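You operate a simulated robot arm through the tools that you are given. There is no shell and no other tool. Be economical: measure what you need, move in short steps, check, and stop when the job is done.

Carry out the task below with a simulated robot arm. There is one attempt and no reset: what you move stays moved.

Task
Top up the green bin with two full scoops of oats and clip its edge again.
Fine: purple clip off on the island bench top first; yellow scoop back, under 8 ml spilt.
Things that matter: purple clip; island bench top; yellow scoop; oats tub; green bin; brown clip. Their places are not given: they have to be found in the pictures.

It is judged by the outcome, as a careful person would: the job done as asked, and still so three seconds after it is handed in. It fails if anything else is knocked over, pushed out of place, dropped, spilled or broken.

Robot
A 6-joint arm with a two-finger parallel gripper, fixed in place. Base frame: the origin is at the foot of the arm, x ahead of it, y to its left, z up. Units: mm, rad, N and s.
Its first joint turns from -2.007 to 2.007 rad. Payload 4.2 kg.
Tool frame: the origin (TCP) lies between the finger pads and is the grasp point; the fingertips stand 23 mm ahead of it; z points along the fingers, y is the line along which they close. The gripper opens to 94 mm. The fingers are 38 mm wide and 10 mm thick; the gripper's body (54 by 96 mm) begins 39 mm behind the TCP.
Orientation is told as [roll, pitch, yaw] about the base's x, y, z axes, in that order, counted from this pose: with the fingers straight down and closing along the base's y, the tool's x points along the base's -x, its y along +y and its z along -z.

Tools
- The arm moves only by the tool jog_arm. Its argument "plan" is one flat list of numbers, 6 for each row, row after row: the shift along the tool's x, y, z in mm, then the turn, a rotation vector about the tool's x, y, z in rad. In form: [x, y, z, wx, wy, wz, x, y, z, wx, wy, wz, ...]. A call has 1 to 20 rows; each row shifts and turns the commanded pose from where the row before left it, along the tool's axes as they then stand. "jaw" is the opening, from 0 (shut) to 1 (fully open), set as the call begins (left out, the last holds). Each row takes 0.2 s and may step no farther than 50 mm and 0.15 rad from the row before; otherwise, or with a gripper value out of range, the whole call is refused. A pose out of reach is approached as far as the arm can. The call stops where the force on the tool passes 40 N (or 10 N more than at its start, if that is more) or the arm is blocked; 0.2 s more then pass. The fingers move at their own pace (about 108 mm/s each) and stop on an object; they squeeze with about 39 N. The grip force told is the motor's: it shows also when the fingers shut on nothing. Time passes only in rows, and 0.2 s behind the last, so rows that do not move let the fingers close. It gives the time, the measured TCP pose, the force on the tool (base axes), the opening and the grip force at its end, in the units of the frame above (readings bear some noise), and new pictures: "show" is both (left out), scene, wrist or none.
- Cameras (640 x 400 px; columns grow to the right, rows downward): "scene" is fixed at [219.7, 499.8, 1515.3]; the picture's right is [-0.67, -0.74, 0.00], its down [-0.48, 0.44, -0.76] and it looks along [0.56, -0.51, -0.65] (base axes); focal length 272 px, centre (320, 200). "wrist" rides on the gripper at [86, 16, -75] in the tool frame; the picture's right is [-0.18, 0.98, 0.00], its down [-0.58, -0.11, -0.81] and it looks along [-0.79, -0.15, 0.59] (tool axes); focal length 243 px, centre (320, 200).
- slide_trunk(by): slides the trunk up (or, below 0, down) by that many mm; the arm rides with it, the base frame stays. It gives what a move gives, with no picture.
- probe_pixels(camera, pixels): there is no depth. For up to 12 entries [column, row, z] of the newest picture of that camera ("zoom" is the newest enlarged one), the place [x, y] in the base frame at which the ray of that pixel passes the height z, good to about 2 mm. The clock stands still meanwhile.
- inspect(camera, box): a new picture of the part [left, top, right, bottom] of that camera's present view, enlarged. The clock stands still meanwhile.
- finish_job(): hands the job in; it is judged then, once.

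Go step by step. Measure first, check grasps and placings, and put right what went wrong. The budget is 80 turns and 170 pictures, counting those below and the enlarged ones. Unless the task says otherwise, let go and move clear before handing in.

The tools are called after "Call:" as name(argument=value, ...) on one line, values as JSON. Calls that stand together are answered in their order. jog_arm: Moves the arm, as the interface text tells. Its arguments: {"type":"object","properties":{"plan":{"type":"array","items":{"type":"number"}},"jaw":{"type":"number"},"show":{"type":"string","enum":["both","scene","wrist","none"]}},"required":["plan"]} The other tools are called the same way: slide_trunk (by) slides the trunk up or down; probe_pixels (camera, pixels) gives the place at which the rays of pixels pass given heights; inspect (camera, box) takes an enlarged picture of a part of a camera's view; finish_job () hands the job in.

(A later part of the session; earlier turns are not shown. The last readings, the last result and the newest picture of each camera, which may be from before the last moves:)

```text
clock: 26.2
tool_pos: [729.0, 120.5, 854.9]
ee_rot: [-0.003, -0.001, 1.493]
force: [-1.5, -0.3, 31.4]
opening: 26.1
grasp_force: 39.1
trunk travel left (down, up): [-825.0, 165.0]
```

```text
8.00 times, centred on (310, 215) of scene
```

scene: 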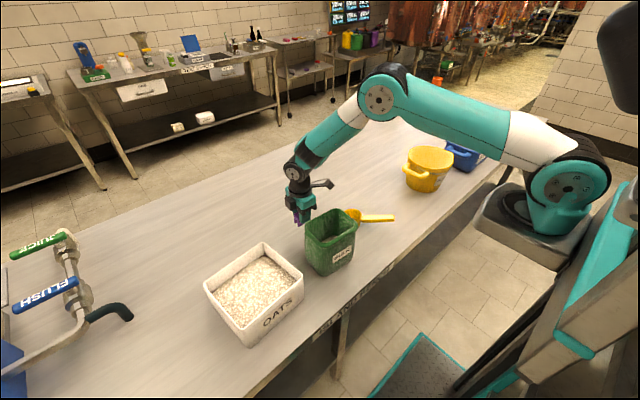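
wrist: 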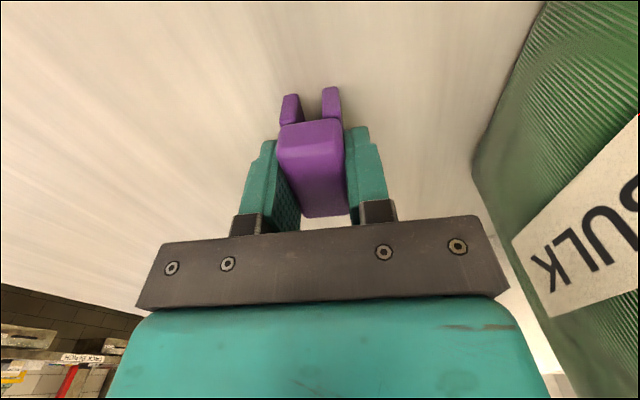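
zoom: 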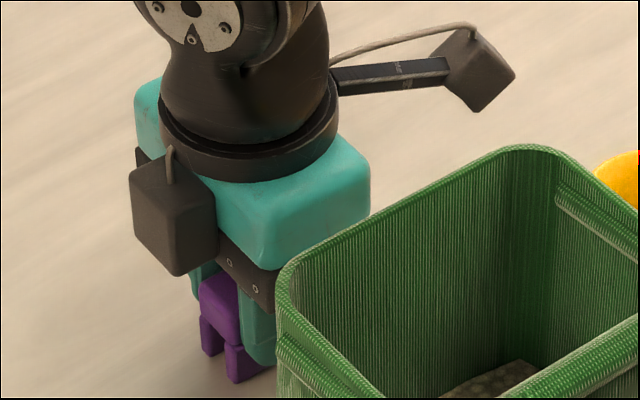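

Contact came at TCP z≈859, so the bench is near z≈821. I'll ease off the press, release, rise and look.

Call:
jog_arm(plan=[0, 0, -2, 0, 0, 0, 0, 0, 0, 0, 0, 0], show="none")

Call:
jog_arm(plan=[0, 0, 0, 0, 0, 0, 0, 0, 0, 0, 0, 0, 0, 0, -20, 0, 0, 0, 0, 0, -35, 0, 0, 0, 0, 0, -45, 0, 0, 0, 0, 0, -45, 0, 0, 0], jaw=0.7)

Call:
inspect(camera="wrist", box=[220, 0, 420, 125])

```text
clock: 26.8
tool_pos: [728.2, 119.2, 854.6]
ee_rot: [0.0, 0.002, 1.491]
force: [3.8, 3.8, 11.1]
opening: 25.9
grasp_force: 39.5
trunk travel left (down, up): [-825.0, 165.0]
```

```text
clock: 28.2
tool_pos: [728.2, 121.3, 996.8]
ee_rot: [0.001, 0.002, 1.491]
force: [0.8, 0.6, 0.4]
opening: 65.8
grasp_force: 0.0
trunk travel left (down, up): [-825.0, 165.0]
```

scene: 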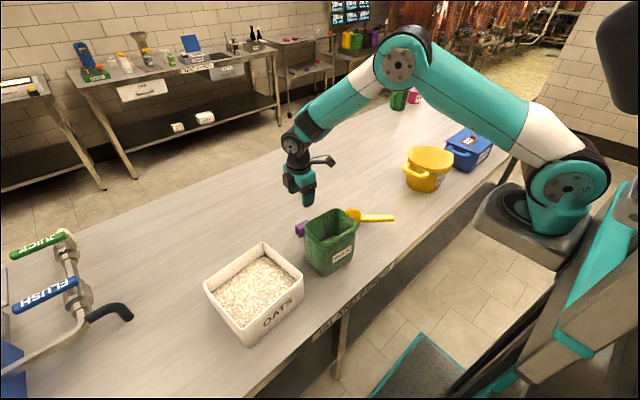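
wrist: 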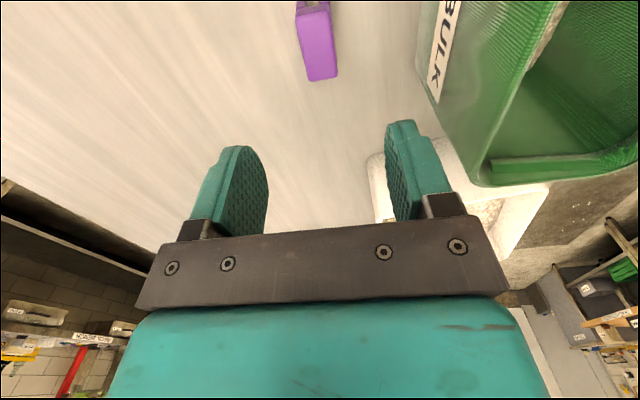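

```text
3.20 times, centred on (320, 62) of wrist
```

zoom: 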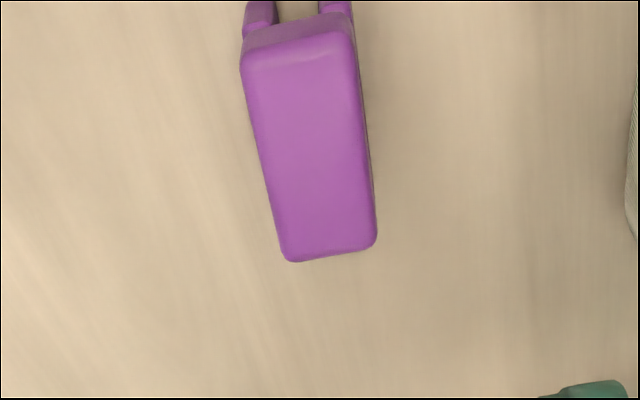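

The clip stands upright on the bench near (728,119). Next is the scoop: I'll rise, move over its handle and turn to align with it (handle direction ≈ yaw 0.67).

Call:
jog_arm(plan=[0, 0, -45, 0, 0, 0, 37, 23.4, -1, 0, 0, 0, 37, 23.4, -1, 0, 0, 0, 37, 23.4, -1, 0, 0, 0, 37, 23.4, -1, 0, 0, 0, 37, 23.4, -1, 0, 0, 0, 37, 23.4, -1, 0, 0, 0, 0, 0, 0, 0, 0, 0.137, 0, 0, 0, 0, 0, 0.137, 0, 0, 0, 0, 0, 0.137, 0, 0, 0, 0, 0, 0.137, 0, 0, 0, 0, 0, 0.137, 0, 0, 0, 0, 0, 0.137, 0, 0, 0, 0, 0, 0])

Call:
inspect(camera="wrist", box=[200, 0, 440, 150])

Call:
inspect(camera="scene", box=[335, 195, 405, 239])

```text
clock: 31.2
tool_pos: [571.0, -89.6, 1053.5]
ee_rot: [-0.001, 0.0, 0.667]
force: [-1.0, 0.0, -0.6]
opening: 65.7
grasp_force: 0.1
trunk travel left (down, up): [-825.0, 165.0]
```

scene: 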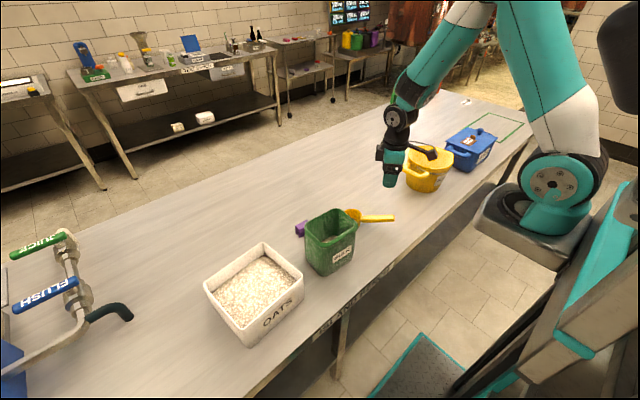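
wrist: 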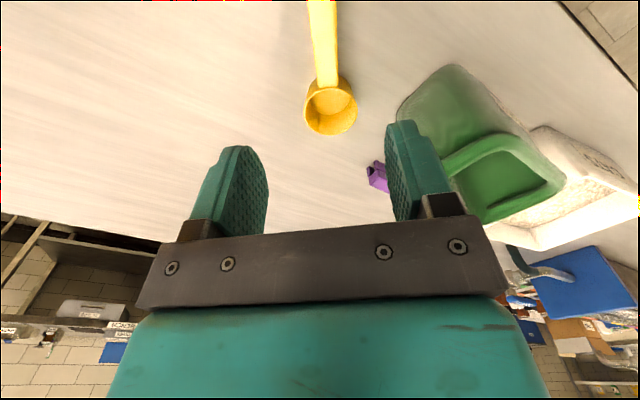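

```text
2.67 times, centred on (320, 75) of wrist
```

zoom: 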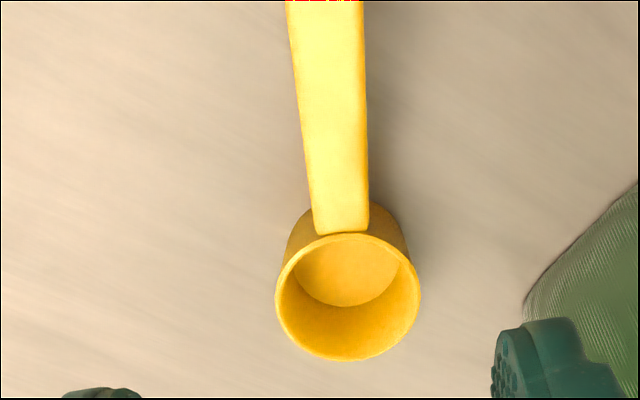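

```text
9.09 times, centred on (370, 217) of scene
```

zoom: 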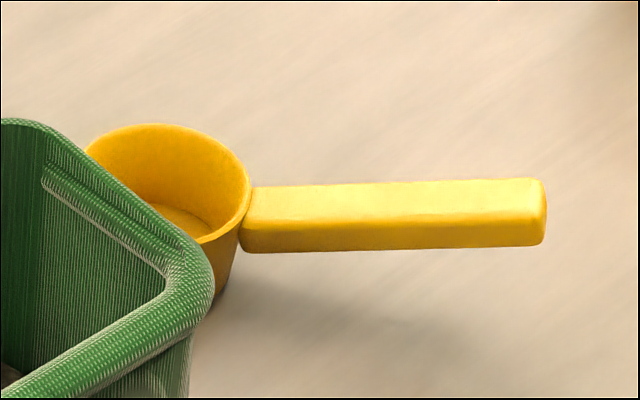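

The scoop's handle runs straight up the wrist view (327,87→320,0) and the bowl centre is at (330,108). I'll triangulate its height and axis.

Call:
probe_pixels(camera="wrist", pixels=[[327.5, 87, 865], [327.5, 87, 885], [321.5, 5, 865], [321.5, 5, 885], [330.5, 110, 865], [330.5, 110, 885], [303.5, 107, 865], [358, 106, 865], [331.5, 135, 865], [317.5, 87, 865], [338.5, 85, 865]])

Call:
probe_pixels(camera="scene", pixels=[[362.5, 217.3, 865], [362.5, 217.3, 885], [394.8, 216.5, 865], [394.8, 216.5, 885], [353.5, 215, 865], [394.8, 222, 865], [351, 208.7, 865], [352, 241, 821], [306, 236, 821]])

```text
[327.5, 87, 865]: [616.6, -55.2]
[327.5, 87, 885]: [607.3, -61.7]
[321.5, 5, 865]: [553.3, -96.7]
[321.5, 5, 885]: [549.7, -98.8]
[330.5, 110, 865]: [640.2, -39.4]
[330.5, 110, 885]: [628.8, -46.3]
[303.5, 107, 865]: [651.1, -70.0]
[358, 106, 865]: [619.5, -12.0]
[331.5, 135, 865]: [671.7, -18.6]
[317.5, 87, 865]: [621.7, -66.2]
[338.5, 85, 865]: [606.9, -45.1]
```

```text
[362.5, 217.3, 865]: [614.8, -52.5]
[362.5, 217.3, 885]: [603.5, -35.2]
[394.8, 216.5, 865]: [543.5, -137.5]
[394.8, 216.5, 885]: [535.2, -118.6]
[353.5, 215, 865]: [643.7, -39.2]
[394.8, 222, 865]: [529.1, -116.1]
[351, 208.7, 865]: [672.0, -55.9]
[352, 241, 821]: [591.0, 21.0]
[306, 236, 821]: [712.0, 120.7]
```

The bench is at 821, and the handle rises at about 0.25 rad from the bowl (rim z≈866) to its end near (535,-114,~890), with yaw ≈0.60. I'll pitch the gripper 0.5 rad forward and approach to above the handle's rear part.

Call:
jog_arm(plan=[0, 0, 0, 0, 0, 0.067, 0, 0, 0, 0, -0.125, 0, 0, 0, 0, 0, -0.125, 0, 0, 0, 0, 0, -0.125, 0, 0, 0, 0, 0, -0.125, 0, 25.3, 0, 35.6, 0, 0, 0, 25.3, 0, 35.6, 0, 0, 0, 25.3, 0, 35.6, 0, 0, 0, 0, 0, 0, 0, 0, 0])

Call:
inspect(camera="scene", box=[340, 165, 440, 228])

```text
clock: 33.2
tool_pos: [557.0, -98.1, 925.6]
ee_rot: [-0.001, -0.5, 0.602]
force: [0.2, -0.3, 0.7]
opening: 65.9
grasp_force: 0.1
trunk travel left (down, up): [-825.0, 165.0]
```

scene: 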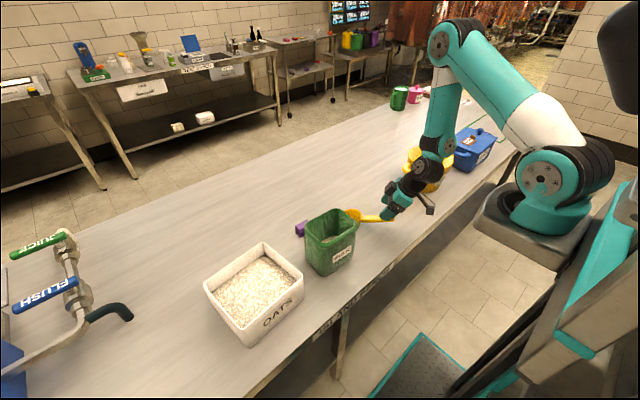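
wrist: 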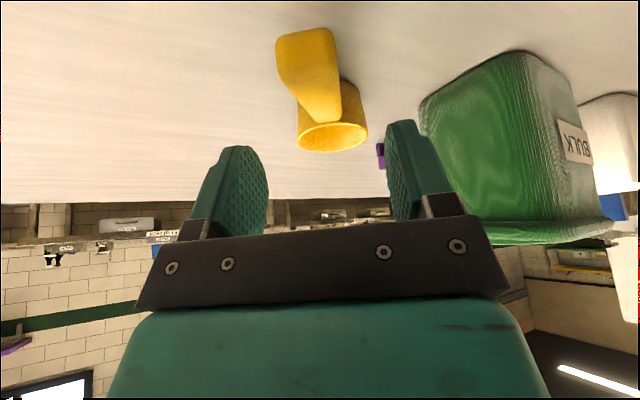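

```text
6.35 times, centred on (390, 196) of scene
```

zoom: 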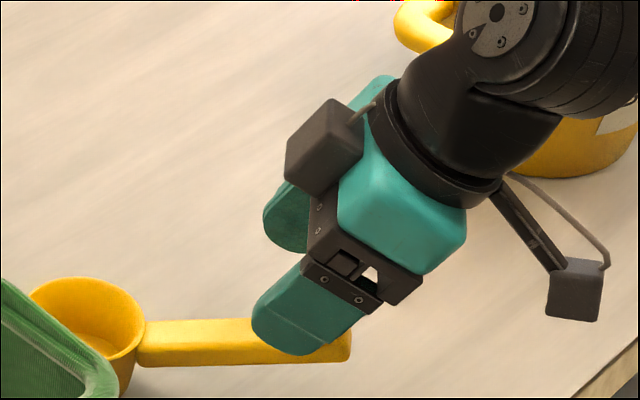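

The fingers are above the handle and the wrist view shows its end at (307,32). I'll check alignment and the yellow pot's position by probing.

Call:
probe_pixels(camera="wrist", pixels=[[306, 30, 885], [306, 30, 895], [322, 118, 866], [279, 62, 885], [338, 62, 880]])

Call:
probe_pixels(camera="scene", pixels=[[425, 192, 821], [429, 155, 930], [454, 155, 930], [404, 155, 930]])

Call:
inspect(camera="wrist", box=[220, 0, 420, 160])

```text
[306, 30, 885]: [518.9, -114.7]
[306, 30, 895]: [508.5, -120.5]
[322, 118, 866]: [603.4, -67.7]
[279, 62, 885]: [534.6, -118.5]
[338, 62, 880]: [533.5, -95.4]
```

```text
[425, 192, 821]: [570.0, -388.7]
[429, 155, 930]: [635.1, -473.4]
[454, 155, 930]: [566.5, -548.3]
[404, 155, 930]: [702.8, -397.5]
```

```text
2.50 times, centred on (320, 80) of wrist
```

zoom: 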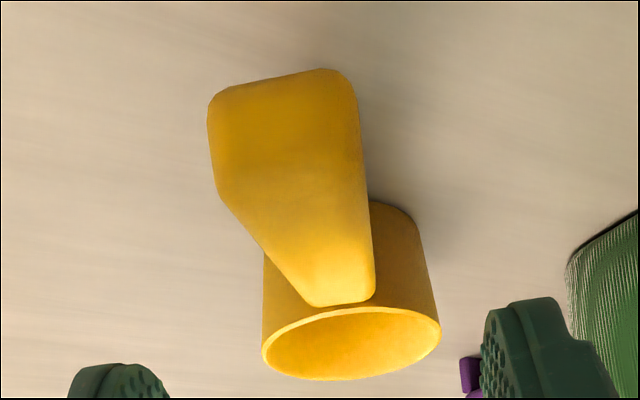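

The handle is parallel to the jaws, offset about 2.3 mm toward tool +y; the pot is far away (y≈-400). I'll correct that, descend to z≈878 and grip.

Call:
jog_arm(plan=[7.5, 2.3, 13.8, 0, 0, 0, 7.5, 0, 13.8, 0, 0, 0, 7.5, 0, 13.8, 0, 0, 0, 0, 0, 0, 0, 0, 0])

Call:
inspect(camera="scene", box=[340, 175, 440, 238])

```text
clock: 34.2
tool_pos: [556.8, -96.2, 876.2]
ee_rot: [-0.002, -0.499, 0.603]
force: [0.3, 0.3, -0.4]
opening: 66.0
grasp_force: 0.2
trunk travel left (down, up): [-825.0, 165.0]
```

scene: 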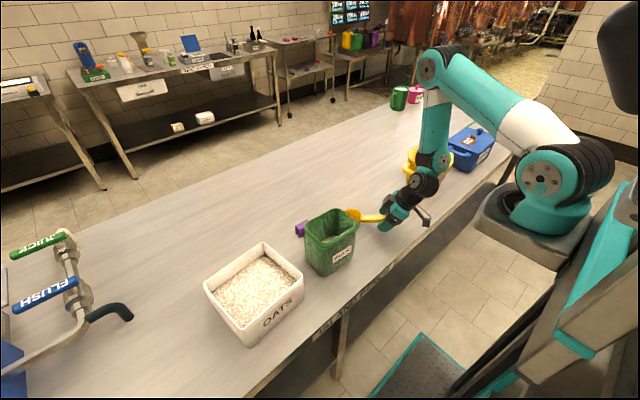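
wrist: 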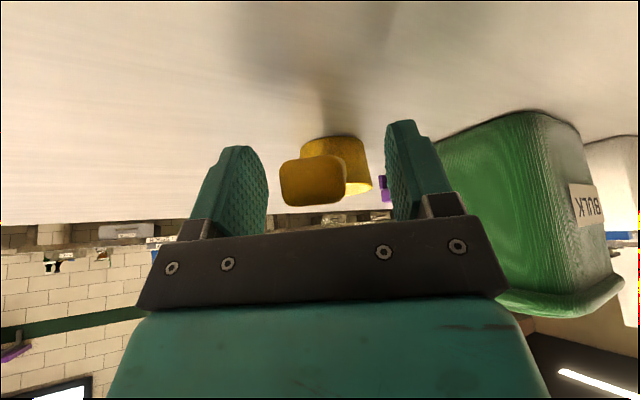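

```text
6.35 times, centred on (390, 206) of scene
```

zoom: 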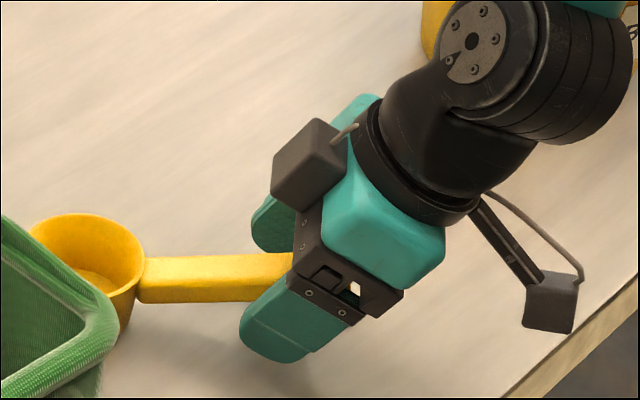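

The handle end is centred between the jaws at (313,180), nearly on the TCP. I'll close the gripper.

Call:
jog_arm(plan=[0, 0, 0, 0, 0, 0, 0, 0, 0, 0, 0, 0, 0, 0, 0, 0, 0, 0], jaw=0, show="none")

Call:
jog_arm(plan=[-4.8, 0, -8.8, 0, 0, 0, -9.6, 0, -17.5, 0, 0, 0, -9.6, 0, -17.5, 0, 0, 0, -14.4, 0, -26, 0, 0, 0, 0, 0, 0, 0, 0, 0])

Call:
inspect(camera="scene", box=[330, 150, 440, 220])

```text
clock: 35.0
tool_pos: [555.9, -96.1, 876.3]
ee_rot: [-0.003, -0.498, 0.601]
force: [0.4, 0.0, 0.2]
opening: 23.5
grasp_force: 38.4
trunk travel left (down, up): [-825.0, 165.0]
```

```text
clock: 36.2
tool_pos: [556.0, -97.0, 955.8]
ee_rot: [-0.001, -0.5, 0.602]
force: [0.4, 0.1, -1.4]
opening: 23.9
grasp_force: 38.7
trunk travel left (down, up): [-825.0, 165.0]
```

scene: 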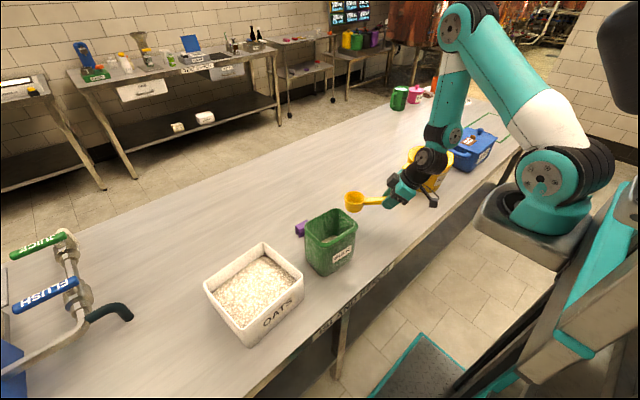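
wrist: 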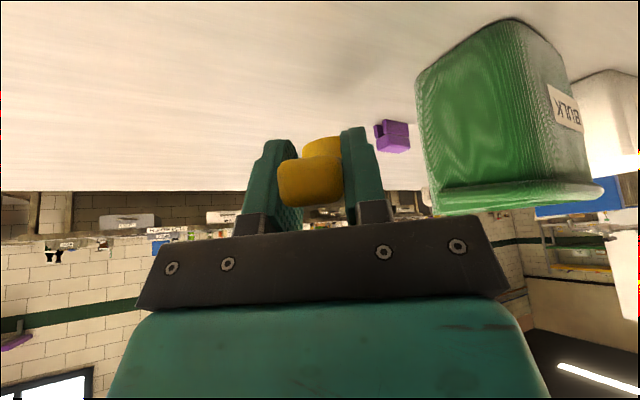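

```text
5.71 times, centred on (385, 185) of scene
```

zoom: 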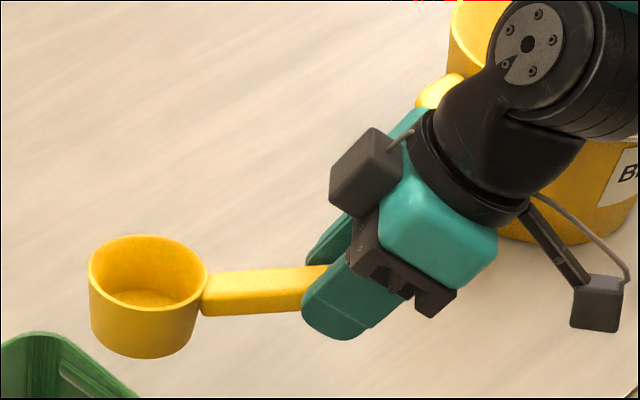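

The scoop is held level (opening 23.9) and the clip and bin are undisturbed. I'll raise it and carry it over the tub to look at the oats surface.

Call:
jog_arm(plan=[-19.8, 0, -36.3, 0, 0, 0, -19.8, 0, -36.3, 0, 0, 0, -19.8, 0, -36.3, 0, 0, 0, -20, 38.8, 10.9, 0, 0, 0, -20, 38.8, 10.9, 0, 0, 0, -20, 38.8, 10.9, 0, 0, 0, -20, 38.8, 10.9, 0, 0, 0, -20, 38.8, 10.9, 0, 0, 0, -20, 38.8, 10.9, 0, 0, 0, -20, 38.8, 10.9, 0, 0, 0, -20, 38.8, 10.9, 0, 0, 0, -20, 38.8, 10.9, 0, 0, 0, 0, 0, 0, 0, 0, 0])

Call:
inspect(camera="scene", box=[180, 160, 380, 350])

```text
clock: 39.0
tool_pos: [540.5, 302.5, 1083.2]
ee_rot: [-0.001, -0.499, 0.602]
force: [-0.2, 0.4, -0.8]
opening: 23.3
grasp_force: 39.3
out of reach, approached as far as the arm can: row 4
trunk travel left (down, up): [-825.0, 165.0]
```

scene: 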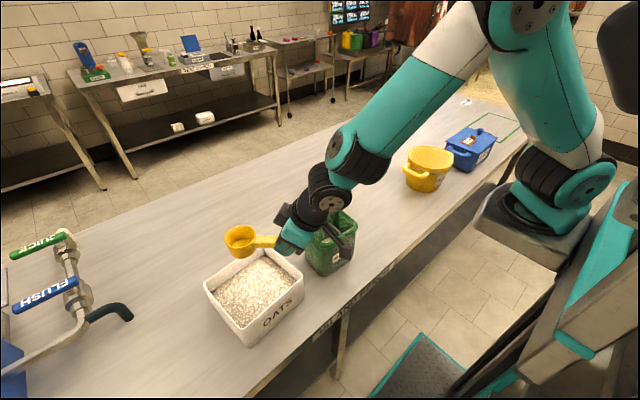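
wrist: 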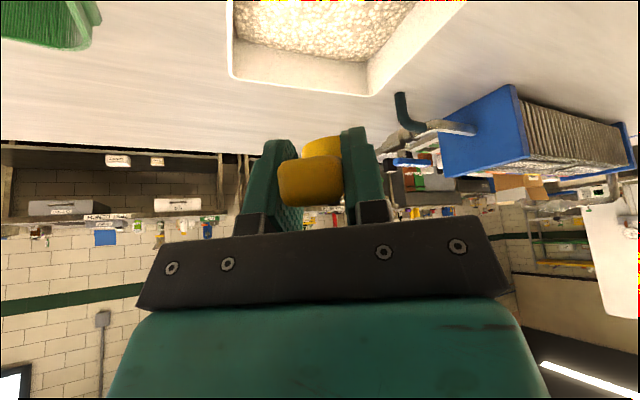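

```text
2.11 times, centred on (280, 255) of scene
```

zoom: 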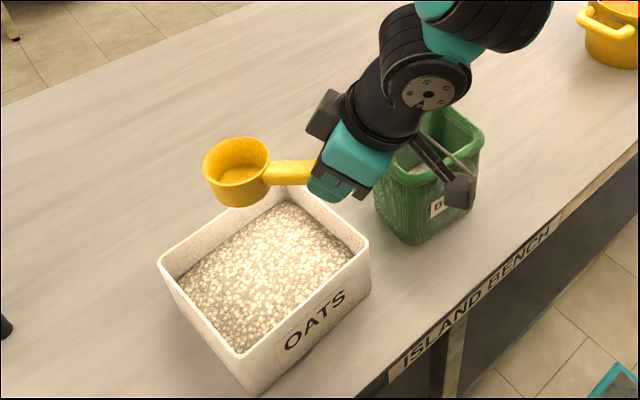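

The scoop hovers level over the tub. The oats surface is about 36 mm below the rim (z≈885). I'll pitch the scoop nose-down by 0.9 rad and lower it to just above the oats.

Call:
jog_arm(plan=[0, 0, 0, 0, 0.15, 0, 0, 0, 0, 0, 0.15, 0, 0, 0, 0, 0, 0.15, 0, 0, 0, 0, 0, 0.15, 0, 0, 0, 0, 0, 0.15, 0, 0, 0, 0, 0, 0.15, 0, -17.5, 4.65, 20.8, 0, 0, 0, -17.5, 4.65, 20.8, 0, 0, 0, 0, 0, 0, 0, 0, 0])

Call:
inspect(camera="scene", box=[180, 190, 340, 350])

Call:
inspect(camera="wrist", box=[120, 0, 520, 250])

```text
clock: 41.0
tool_pos: [546.3, 323.5, 1026.2]
ee_rot: [-0.001, 0.4, 0.602]
force: [-0.6, 1.1, -0.6]
opening: 23.4
grasp_force: 39.6
trunk travel left (down, up): [-825.0, 165.0]
```

scene: 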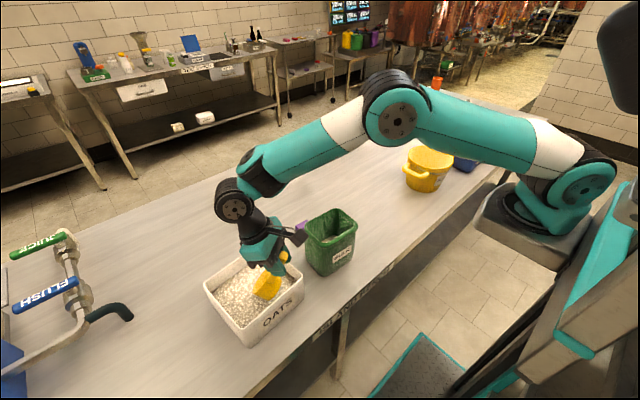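
wrist: 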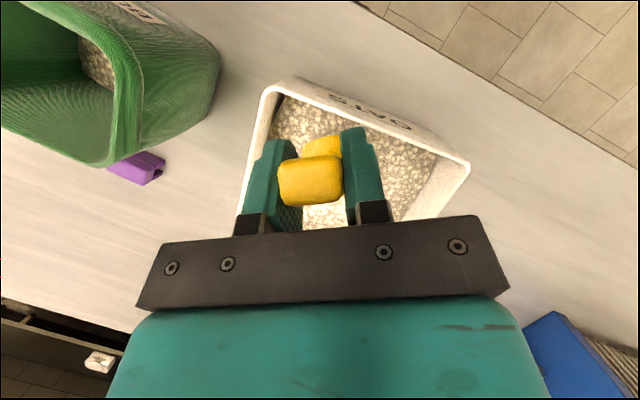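

```text
2.50 times, centred on (260, 270) of scene
```

zoom: 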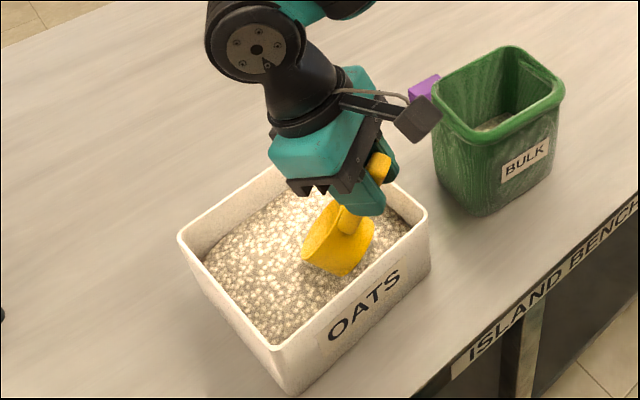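

```text
1.60 times, centred on (320, 125) of wrist
```

zoom: 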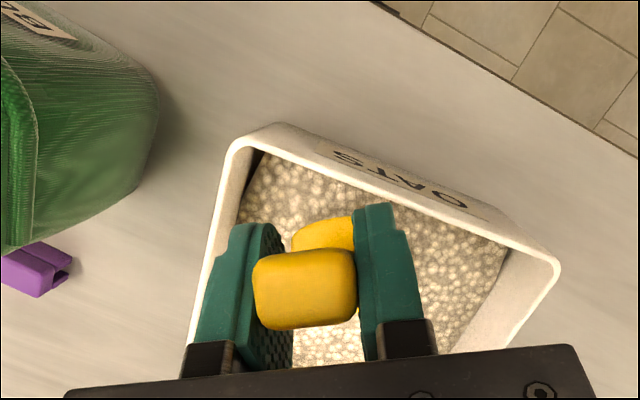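

The bowl is nose-down inside the tub outline with its bottom just above the oats. Next I'll push it down, sweep forward and curl it toward level under the surface.

Call:
jog_arm(plan=[-5.45, 0, 12.9, 0, 0, 0, -5.45, 0, 12.9, 0, 0, 0, -5.45, 0, 12.9, 0, 0, 0, -5.45, 0, 12.9, 0, 0, 0, -4.36, 0, 5.43, 0, -0.11, 0, -4.92, 0, 7.4, 0, -0.11, 0, -5.22, 0, 8.61, 0, -0.11, 0, -5.21, 0, 9.96, 0, -0.11, 0, -5.17, 0, 11, 0, -0.11, 0, 0, 0, 0, 0, 0, 0])

Call:
inspect(camera="scene", box=[180, 190, 340, 350])

```text
clock: 42.7
tool_pos: [554.3, 329.7, 947.0]
ee_rot: [0.001, 0.049, 0.603]
force: [-0.5, -1.0, 15.5]
opening: 24.0
grasp_force: 39.3
trunk travel left (down, up): [-825.0, 165.0]
stopped in row 8: the force on the tool passed its limit (the readings are from after the stop); the commanded pose is now the measured one
```

scene: 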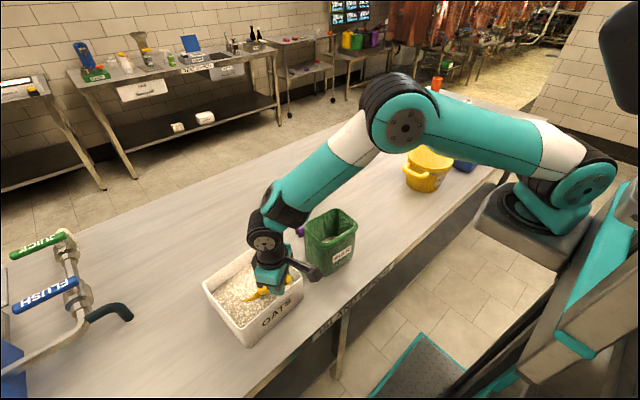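
wrist: 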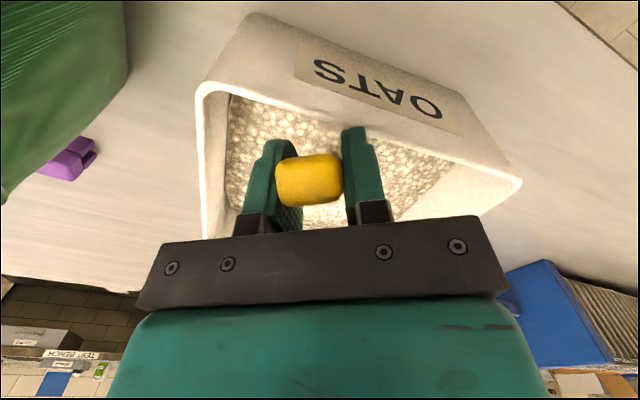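

```text
2.50 times, centred on (260, 270) of scene
```

zoom: 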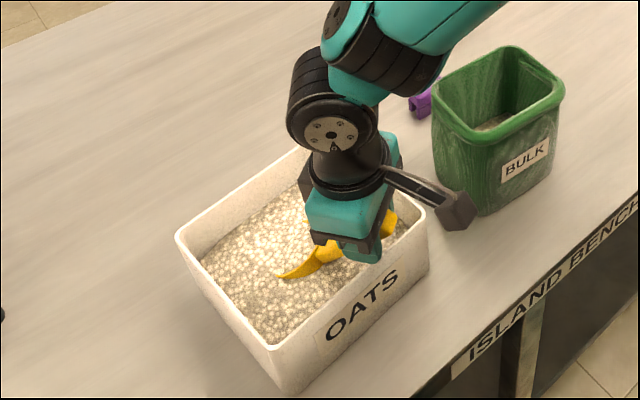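

The push stopped on the floor of the tub (a push-back of about 40 N), with the bowl mostly buried at pitch 0.45. I'll finish the forward curl a little higher, then lift while levelling.

Call:
jog_arm(plan=[-5.1, 0, 11.8, 0, -0.12, 0, -4.4, 0, 7.35, 0, -0.12, 0, -0.47, 0, -5.1, 0, -0.12, 0, -5.2, 0, -15.2, 0, -0.09, 0, -9.6, 0, -17.6, 0, 0, 0, -9.6, 0, -17.6, 0, 0, 0, -9.6, 0, -17.6, 0, 0, 0, 0, 0, 0, 0, 0, 0])

Call:
inspect(camera="scene", box=[180, 180, 340, 340])

```text
clock: 43.0
tool_pos: [555.1, 331.4, 948.3]
ee_rot: [0.003, 0.015, 0.605]
force: [-1.1, -1.5, 14.2]
opening: 23.7
grasp_force: 38.9
trunk travel left (down, up): [-825.0, 165.0]
stopped in row 1: the force on the tool passed its limit (the readings are from after the stop); the commanded pose is now the measured one
```

scene: 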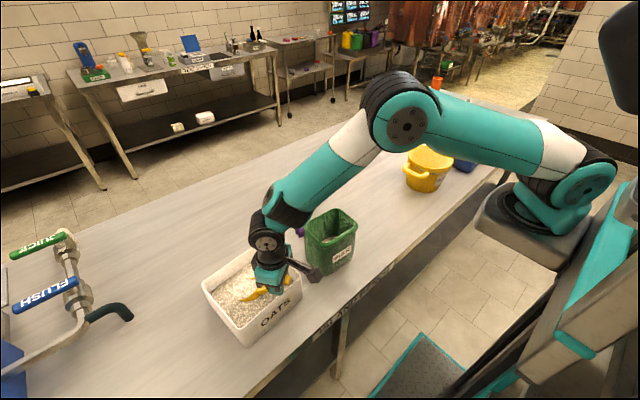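
wrist: 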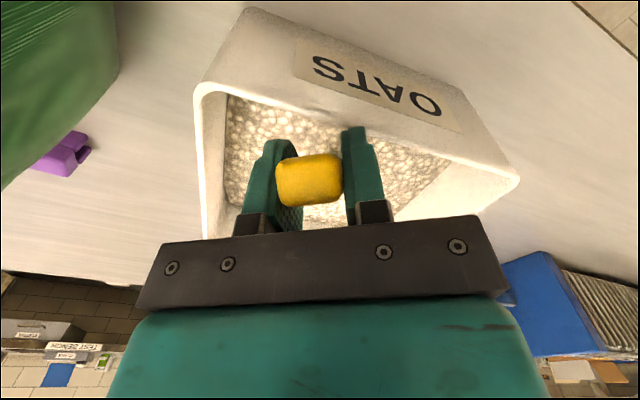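

```text
2.50 times, centred on (260, 260) of scene
```

zoom: 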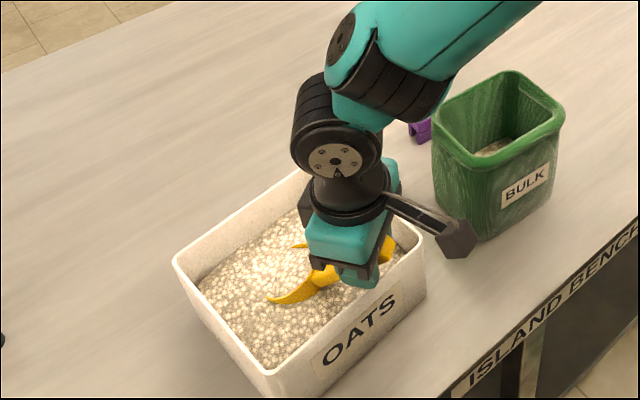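

The bowl looks filled to the surface, but the pressing slid the tub about 6 mm, so no more forward push. I'll curl in place and lift.

Call:
jog_arm(plan=[0, 0, -3, 0, 0, 0, 0.6, 0, 1, 0, -0.125, 0, -4.1, 0, -14.6, 0, 0, 0, 2.3, 0, -2, 0, -0.12, 0, 2.5, 0, -3.8, 0, -0.12, 0, 0.75, 0, -3.5, 0, -0.12, 0, -9.6, 0, -17.6, 0, 0, 0, -9.6, 0, -17.6, 0, 0, 0, 0, 0, 0, 0, 0, 0])

Call:
inspect(camera="scene", box=[180, 180, 340, 340])

```text
clock: 45.0
tool_pos: [551.6, 329.3, 1011.2]
ee_rot: [-0.001, -0.467, 0.603]
force: [-0.9, 0.1, -0.7]
opening: 23.6
grasp_force: 39.0
trunk travel left (down, up): [-825.0, 165.0]
```

scene: 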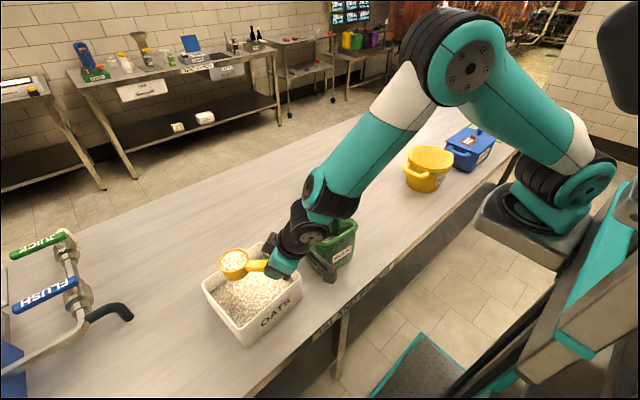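
wrist: 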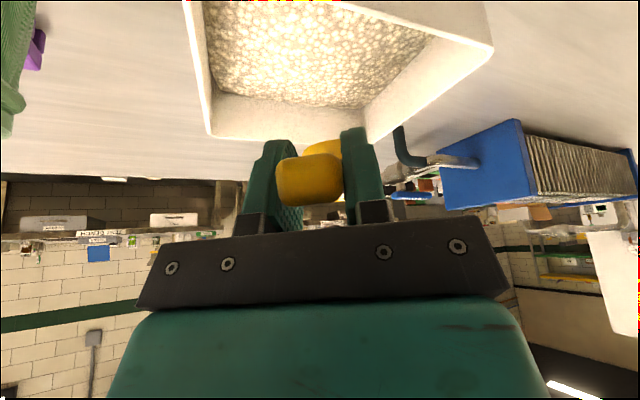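

```text
2.50 times, centred on (260, 260) of scene
```

zoom: 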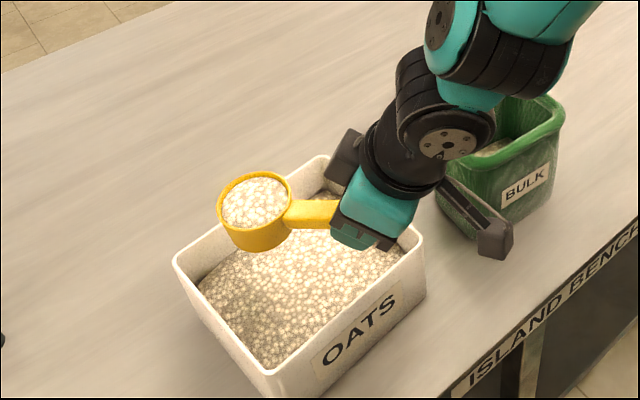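

The scoop came up full with a slight dome. I'll look closer before carrying.

Call:
inspect(camera="scene", box=[205, 235, 275, 285])

```text
8.00 times, centred on (240, 260) of scene
```

zoom: 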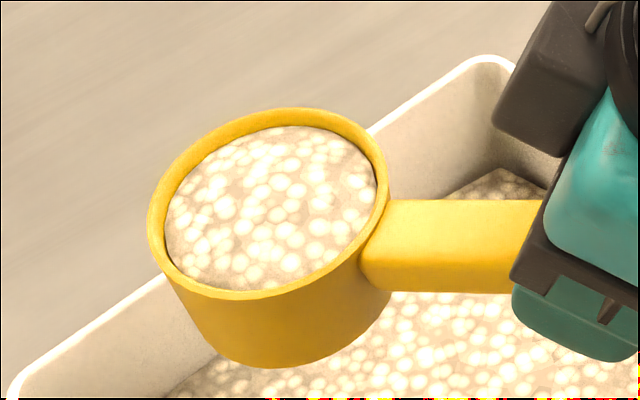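

The fill is essentially brim-level, a full scoop. Before pouring I'll locate the bin opening at rim height from the fixed scene camera.

Call:
probe_pixels(camera="scene", pixels=[[305, 227, 965], [321.9, 247.4, 965], [357.9, 224.9, 965], [337.6, 208.4, 965], [312, 239, 965], [341, 238, 965], [349, 215, 965], [320, 216, 965]])

Call:
jog_arm(plan=[-8, 0, -15, 0, -0.033, 0, -9.6, 0, -17.6, 0, 0, 0, -9.6, 0, -17.6, 0, 0, 0, -9.6, 0, -17.6, 0, 0, 0, 0, 0, 0, 0, 0, 0], show="scene")

```text
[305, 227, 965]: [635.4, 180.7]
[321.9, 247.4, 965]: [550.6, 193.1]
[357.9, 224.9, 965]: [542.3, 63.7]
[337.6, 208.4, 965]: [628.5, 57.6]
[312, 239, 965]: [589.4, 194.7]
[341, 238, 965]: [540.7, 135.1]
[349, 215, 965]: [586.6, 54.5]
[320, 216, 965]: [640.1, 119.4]
```

```text
clock: 46.2
tool_pos: [552.2, 329.6, 1086.6]
ee_rot: [0.0, -0.497, 0.604]
force: [-0.5, 0.3, -2.1]
opening: 23.6
grasp_force: 39.2
trunk travel left (down, up): [-825.0, 165.0]
```

scene: 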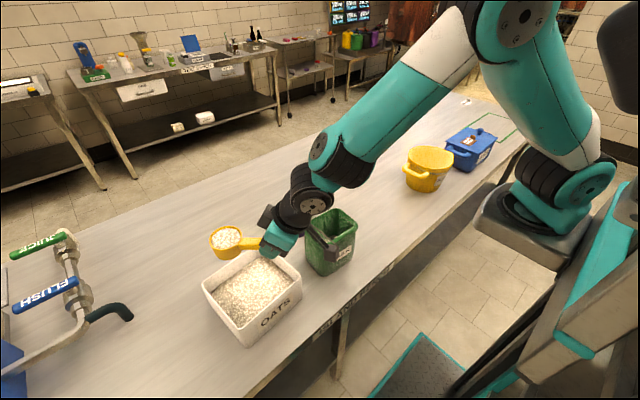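

The bin's outer rim spans x 541–640 and y 55–194, with its centre at (590,124). I'll carry the level scoop gently to the −y side of the bin, then swing it over.

Call:
jog_arm(plan=[6, -11, -1.8, 0, 0, 0, 12.4, -21.9, -3.5, 0, 0, 0, 12.4, -21.9, -3.5, 0, 0, 0, 12.4, -21.9, -3.5, 0, 0, 0, 12.4, -21.9, -3.5, 0, 0, 0, 12.4, -21.9, -3.5, 0, 0, 0, 12.4, -21.9, -3.5, 0, 0, 0, 12.4, -21.9, -3.5, 0, 0, 0, 12.4, -21.9, -3.5, 0, 0, 0, 12.4, -21.9, -3.5, 0, 0, 0, 12.4, -21.9, -3.5, 0, 0, 0, 12.4, -21.9, -3.5, 0, 0, 0, 12.4, -21.9, -3.5, 0, 0, 0, 6.4, -10.9, -1.7, 0, 0, 0, 0, 0, 0, 0, 0, 0], show="scene")

```text
clock: 49.4
tool_pos: [578.9, 0.0, 1051.2]
ee_rot: [0.003, -0.499, 0.604]
force: [-0.3, 0.1, -2.1]
opening: 23.4
grasp_force: 39.4
trunk travel left (down, up): [-825.0, 165.0]
```

scene: 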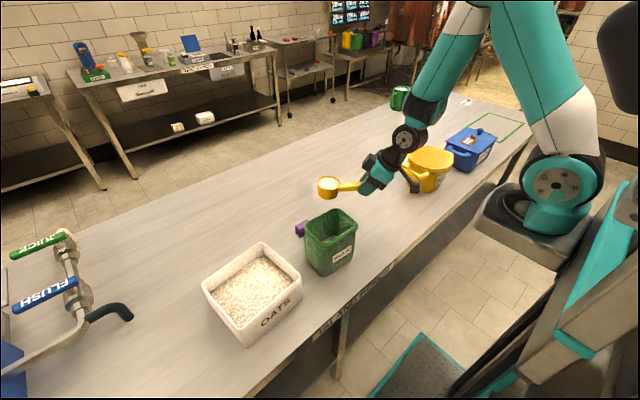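

The carry was clean and the bowl is full at (328,187) in the scene. I'll swing the scoop about the vertical so that it lies over the bin along y.

Call:
jog_arm(plan=[0, 0, 0, -0.026, 0, -0.0477, 0, 0, 0, -0.052, 0, -0.0953, 0, 0, 0, -0.052, 0, -0.0953, 0, 0, 0, -0.052, 0, -0.0953, 0, 0, 0, -0.052, 0, -0.0953, 0, 0, 0, -0.052, 0, -0.0953, 0, 0, 0, -0.052, 0, -0.0953, 0, 0, 0, -0.052, 0, -0.0953, 0, 0, 0, -0.026, 0, -0.0477, 0, 0, 0, 0, 0, 0])

Call:
inspect(camera="scene", box=[260, 160, 420, 285])

```text
clock: 51.6
tool_pos: [579.0, 1.8, 1050.8]
ee_rot: [0.003, -0.498, 1.473]
force: [0.8, 0.4, -1.9]
opening: 23.7
grasp_force: 39.1
trunk travel left (down, up): [-825.0, 165.0]
```

scene: 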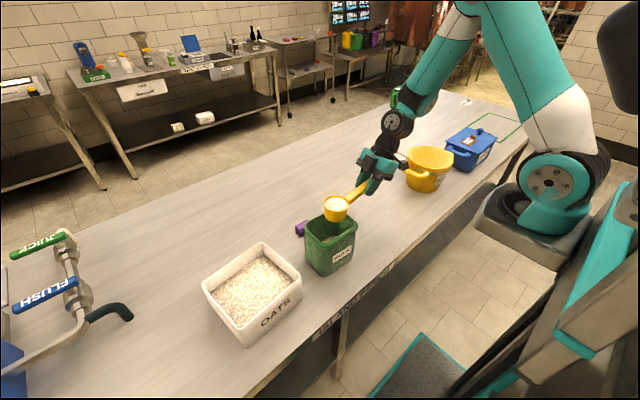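
wrist: 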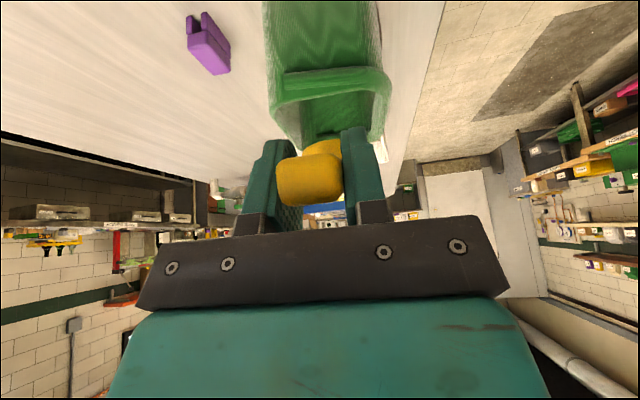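

```text
3.20 times, centred on (340, 222) of scene
```

zoom: 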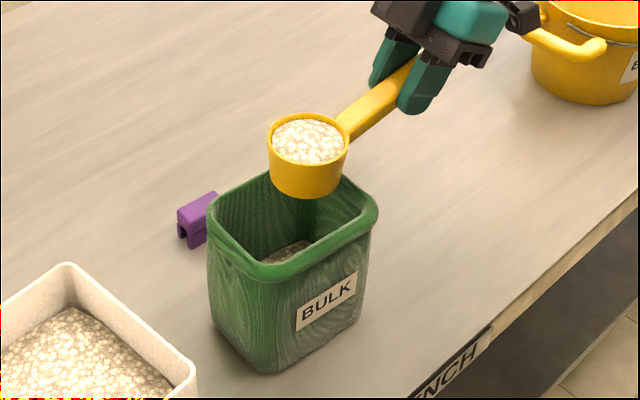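

The bowl is centred over the bin at about (589,104) and the clip is untouched. I'll lower it slightly and start tipping around the bowl centre.

Call:
jog_arm(plan=[8.6, 0, 15.8, 0, 0, 0, 8.6, 0, 15.8, 0, 0, 0, -9.17, 0, -8.83, 0, 0.12, 0, -9.26, 0, -9.04, 0, 0.12, 0, -9.34, 0, -9.25, 0, 0.12, 0, -9.38, 0, -9.47, 0, 0.12, 0, -9.4, 0, -9.7, 0, 0.12, 0, -9.39, 0, -9.93, 0, 0.12, 0, -9.35, 0, -10.15, 0, 0.12, 0, -9.29, 0, -10.37, 0, 0.12, 0])

Call:
inspect(camera="scene", box=[260, 160, 420, 285])

```text
clock: 53.8
tool_pos: [585.9, 68.4, 1096.4]
ee_rot: [0.0, 0.462, 1.473]
force: [-0.6, 0.3, -0.8]
opening: 23.7
grasp_force: 39.2
trunk travel left (down, up): [-825.0, 165.0]
```

scene: 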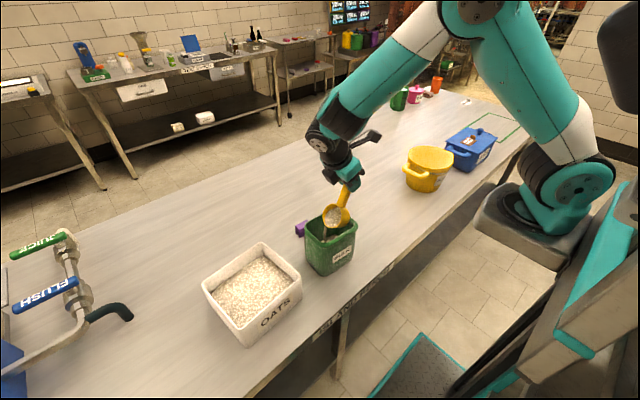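
wrist: 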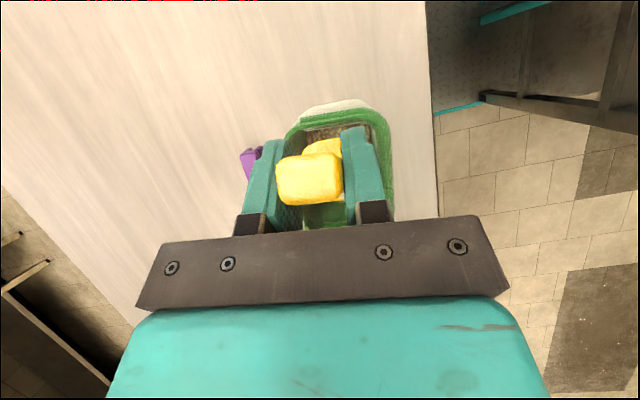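

```text
3.20 times, centred on (340, 222) of scene
```

zoom: 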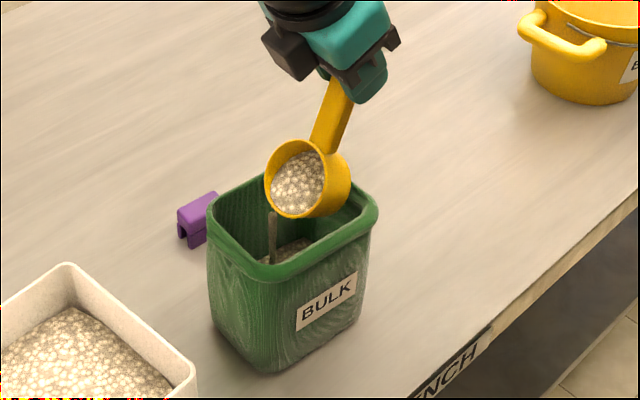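

A stream of oats at zoom (273,235) falls inside the bin. I'll continue tipping.

Call:
jog_arm(plan=[-9.2, 0, -10.58, 0, 0.12, 0, -9.09, 0, -10.78, 0, 0.12, 0, -8.95, 0, -10.96, 0, 0.12, 0, -8.8, 0, -11.13, 0, 0.12, 0, -8.62, 0, -11.27, 0, 0.12, 0, -7.5, 0, -9.74, 0, 0.12, 0, -7.5, 0, -9.74, 0, 0.12, 0, 0, 0, 0, 0, 0, 0, 0, 0, 0, 0, 0, 0, 0, 0, 0, 0, 0, 0])

Call:
inspect(camera="scene", box=[260, 160, 420, 285])

```text
clock: 56.0
tool_pos: [507.1, 57.2, 1053.2]
ee_rot: [-0.008, 1.3, 1.467]
force: [0.5, -1.2, 22.8]
opening: 23.8
grasp_force: 39.2
out of reach, approached as far as the arm can: row 4, 5, 6, 7
trunk travel left (down, up): [-825.0, 165.0]
```

scene: 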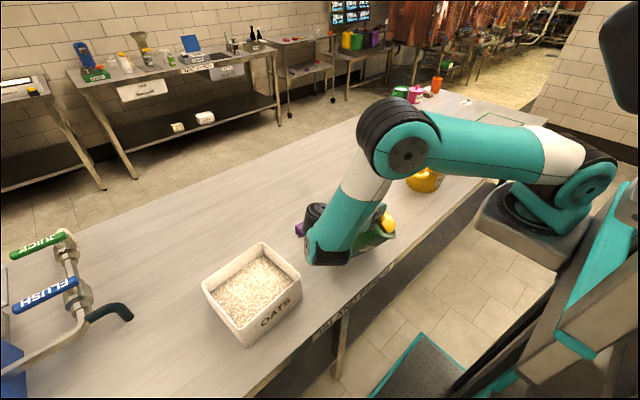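
wrist: 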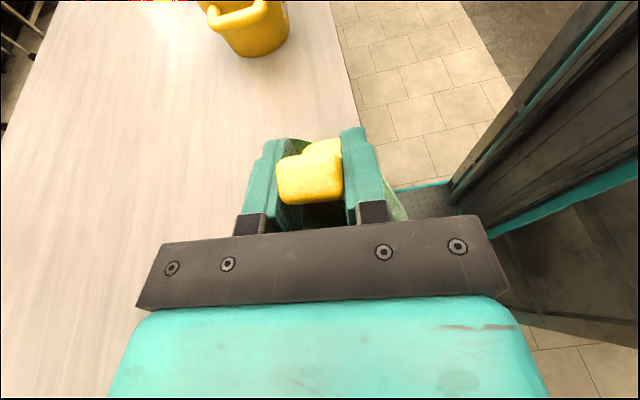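

```text
3.20 times, centred on (340, 222) of scene
```

zoom: 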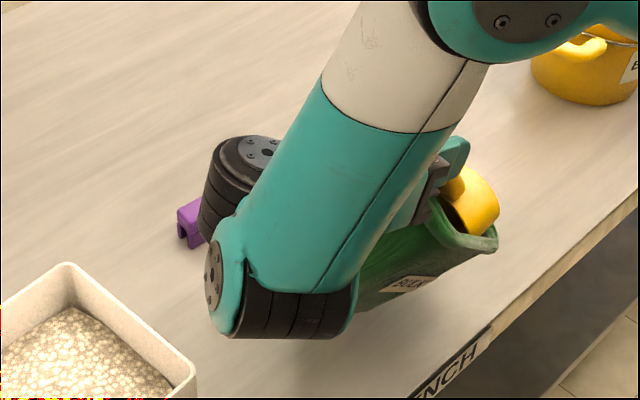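

Problem: from tip angle 1.44 on, the pose was out of reach. The arm deviated about 80 mm in −x and the bowl is leaning on the bin's near wall, tilting it. I'll reverse the same path slowly so the bin rocks back with the bowl supporting it.

Call:
jog_arm(plan=[2.24, 0, 3.44, 0, -0.04, 0, 2.24, 0, 3.44, 0, -0.04, 0, 2.24, 0, 3.44, 0, -0.04, 0])

Call:
inspect(camera="scene", box=[260, 160, 420, 285])

```text
clock: 56.8
tool_pos: [506.6, 45.0, 1056.0]
ee_rot: [0.004, 1.183, 1.477]
force: [0.2, -0.5, -1.2]
opening: 23.6
grasp_force: 39.3
trunk travel left (down, up): [-825.0, 165.0]
```

scene: 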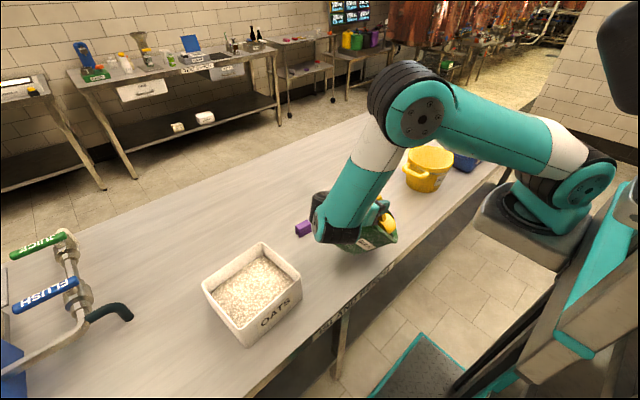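
wrist: 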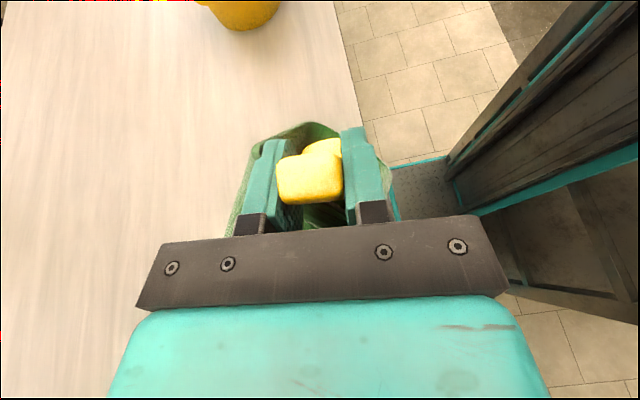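

```text
3.20 times, centred on (340, 222) of scene
```

zoom: 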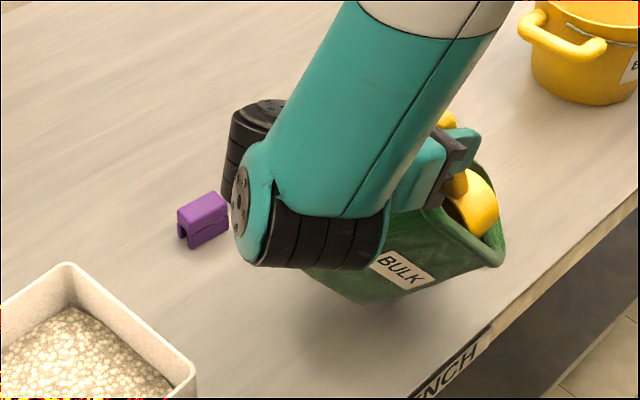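

The bin leans toward −x/−y on the bowl, pivoting on its near base corner. I'll move the bowl gently back along +x, +y and up, with reduced tip, to let the bin return upright, checking after a few rows.

Call:
jog_arm(plan=[2.45, -6.3, -6.37, 0, -0.04, 0, 2.05, -6.3, -6.37, 0, -0.04, 0, 1.66, -6.3, -6.36, 0, -0.04, 0, 1.28, -6.3, -6.33, 0, -0.04, 0])

Call:
inspect(camera="scene", box=[260, 160, 420, 285])

```text
clock: 57.8
tool_pos: [534.7, 63.6, 1073.2]
ee_rot: [0.001, 1.022, 1.474]
force: [-0.6, 0.3, -0.6]
opening: 23.6
grasp_force: 39.5
trunk travel left (down, up): [-825.0, 165.0]
```

scene: 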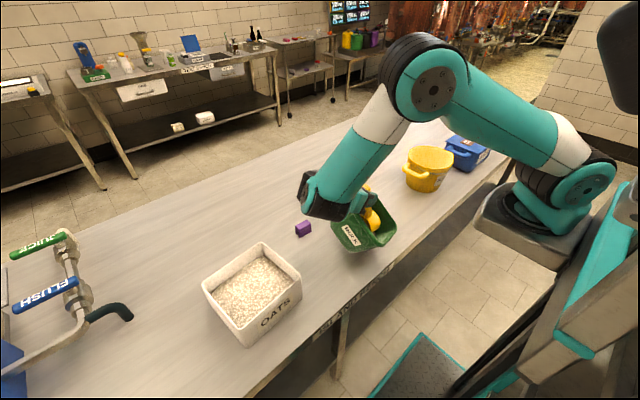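
wrist: 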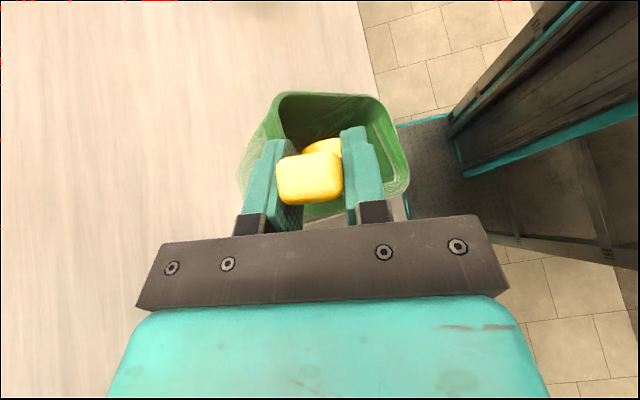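

```text
3.20 times, centred on (340, 222) of scene
```

zoom: 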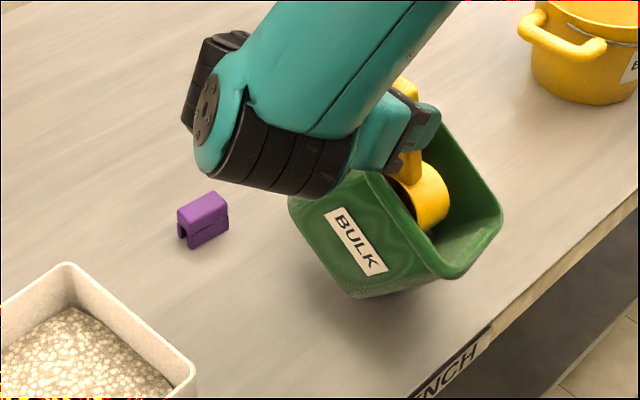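

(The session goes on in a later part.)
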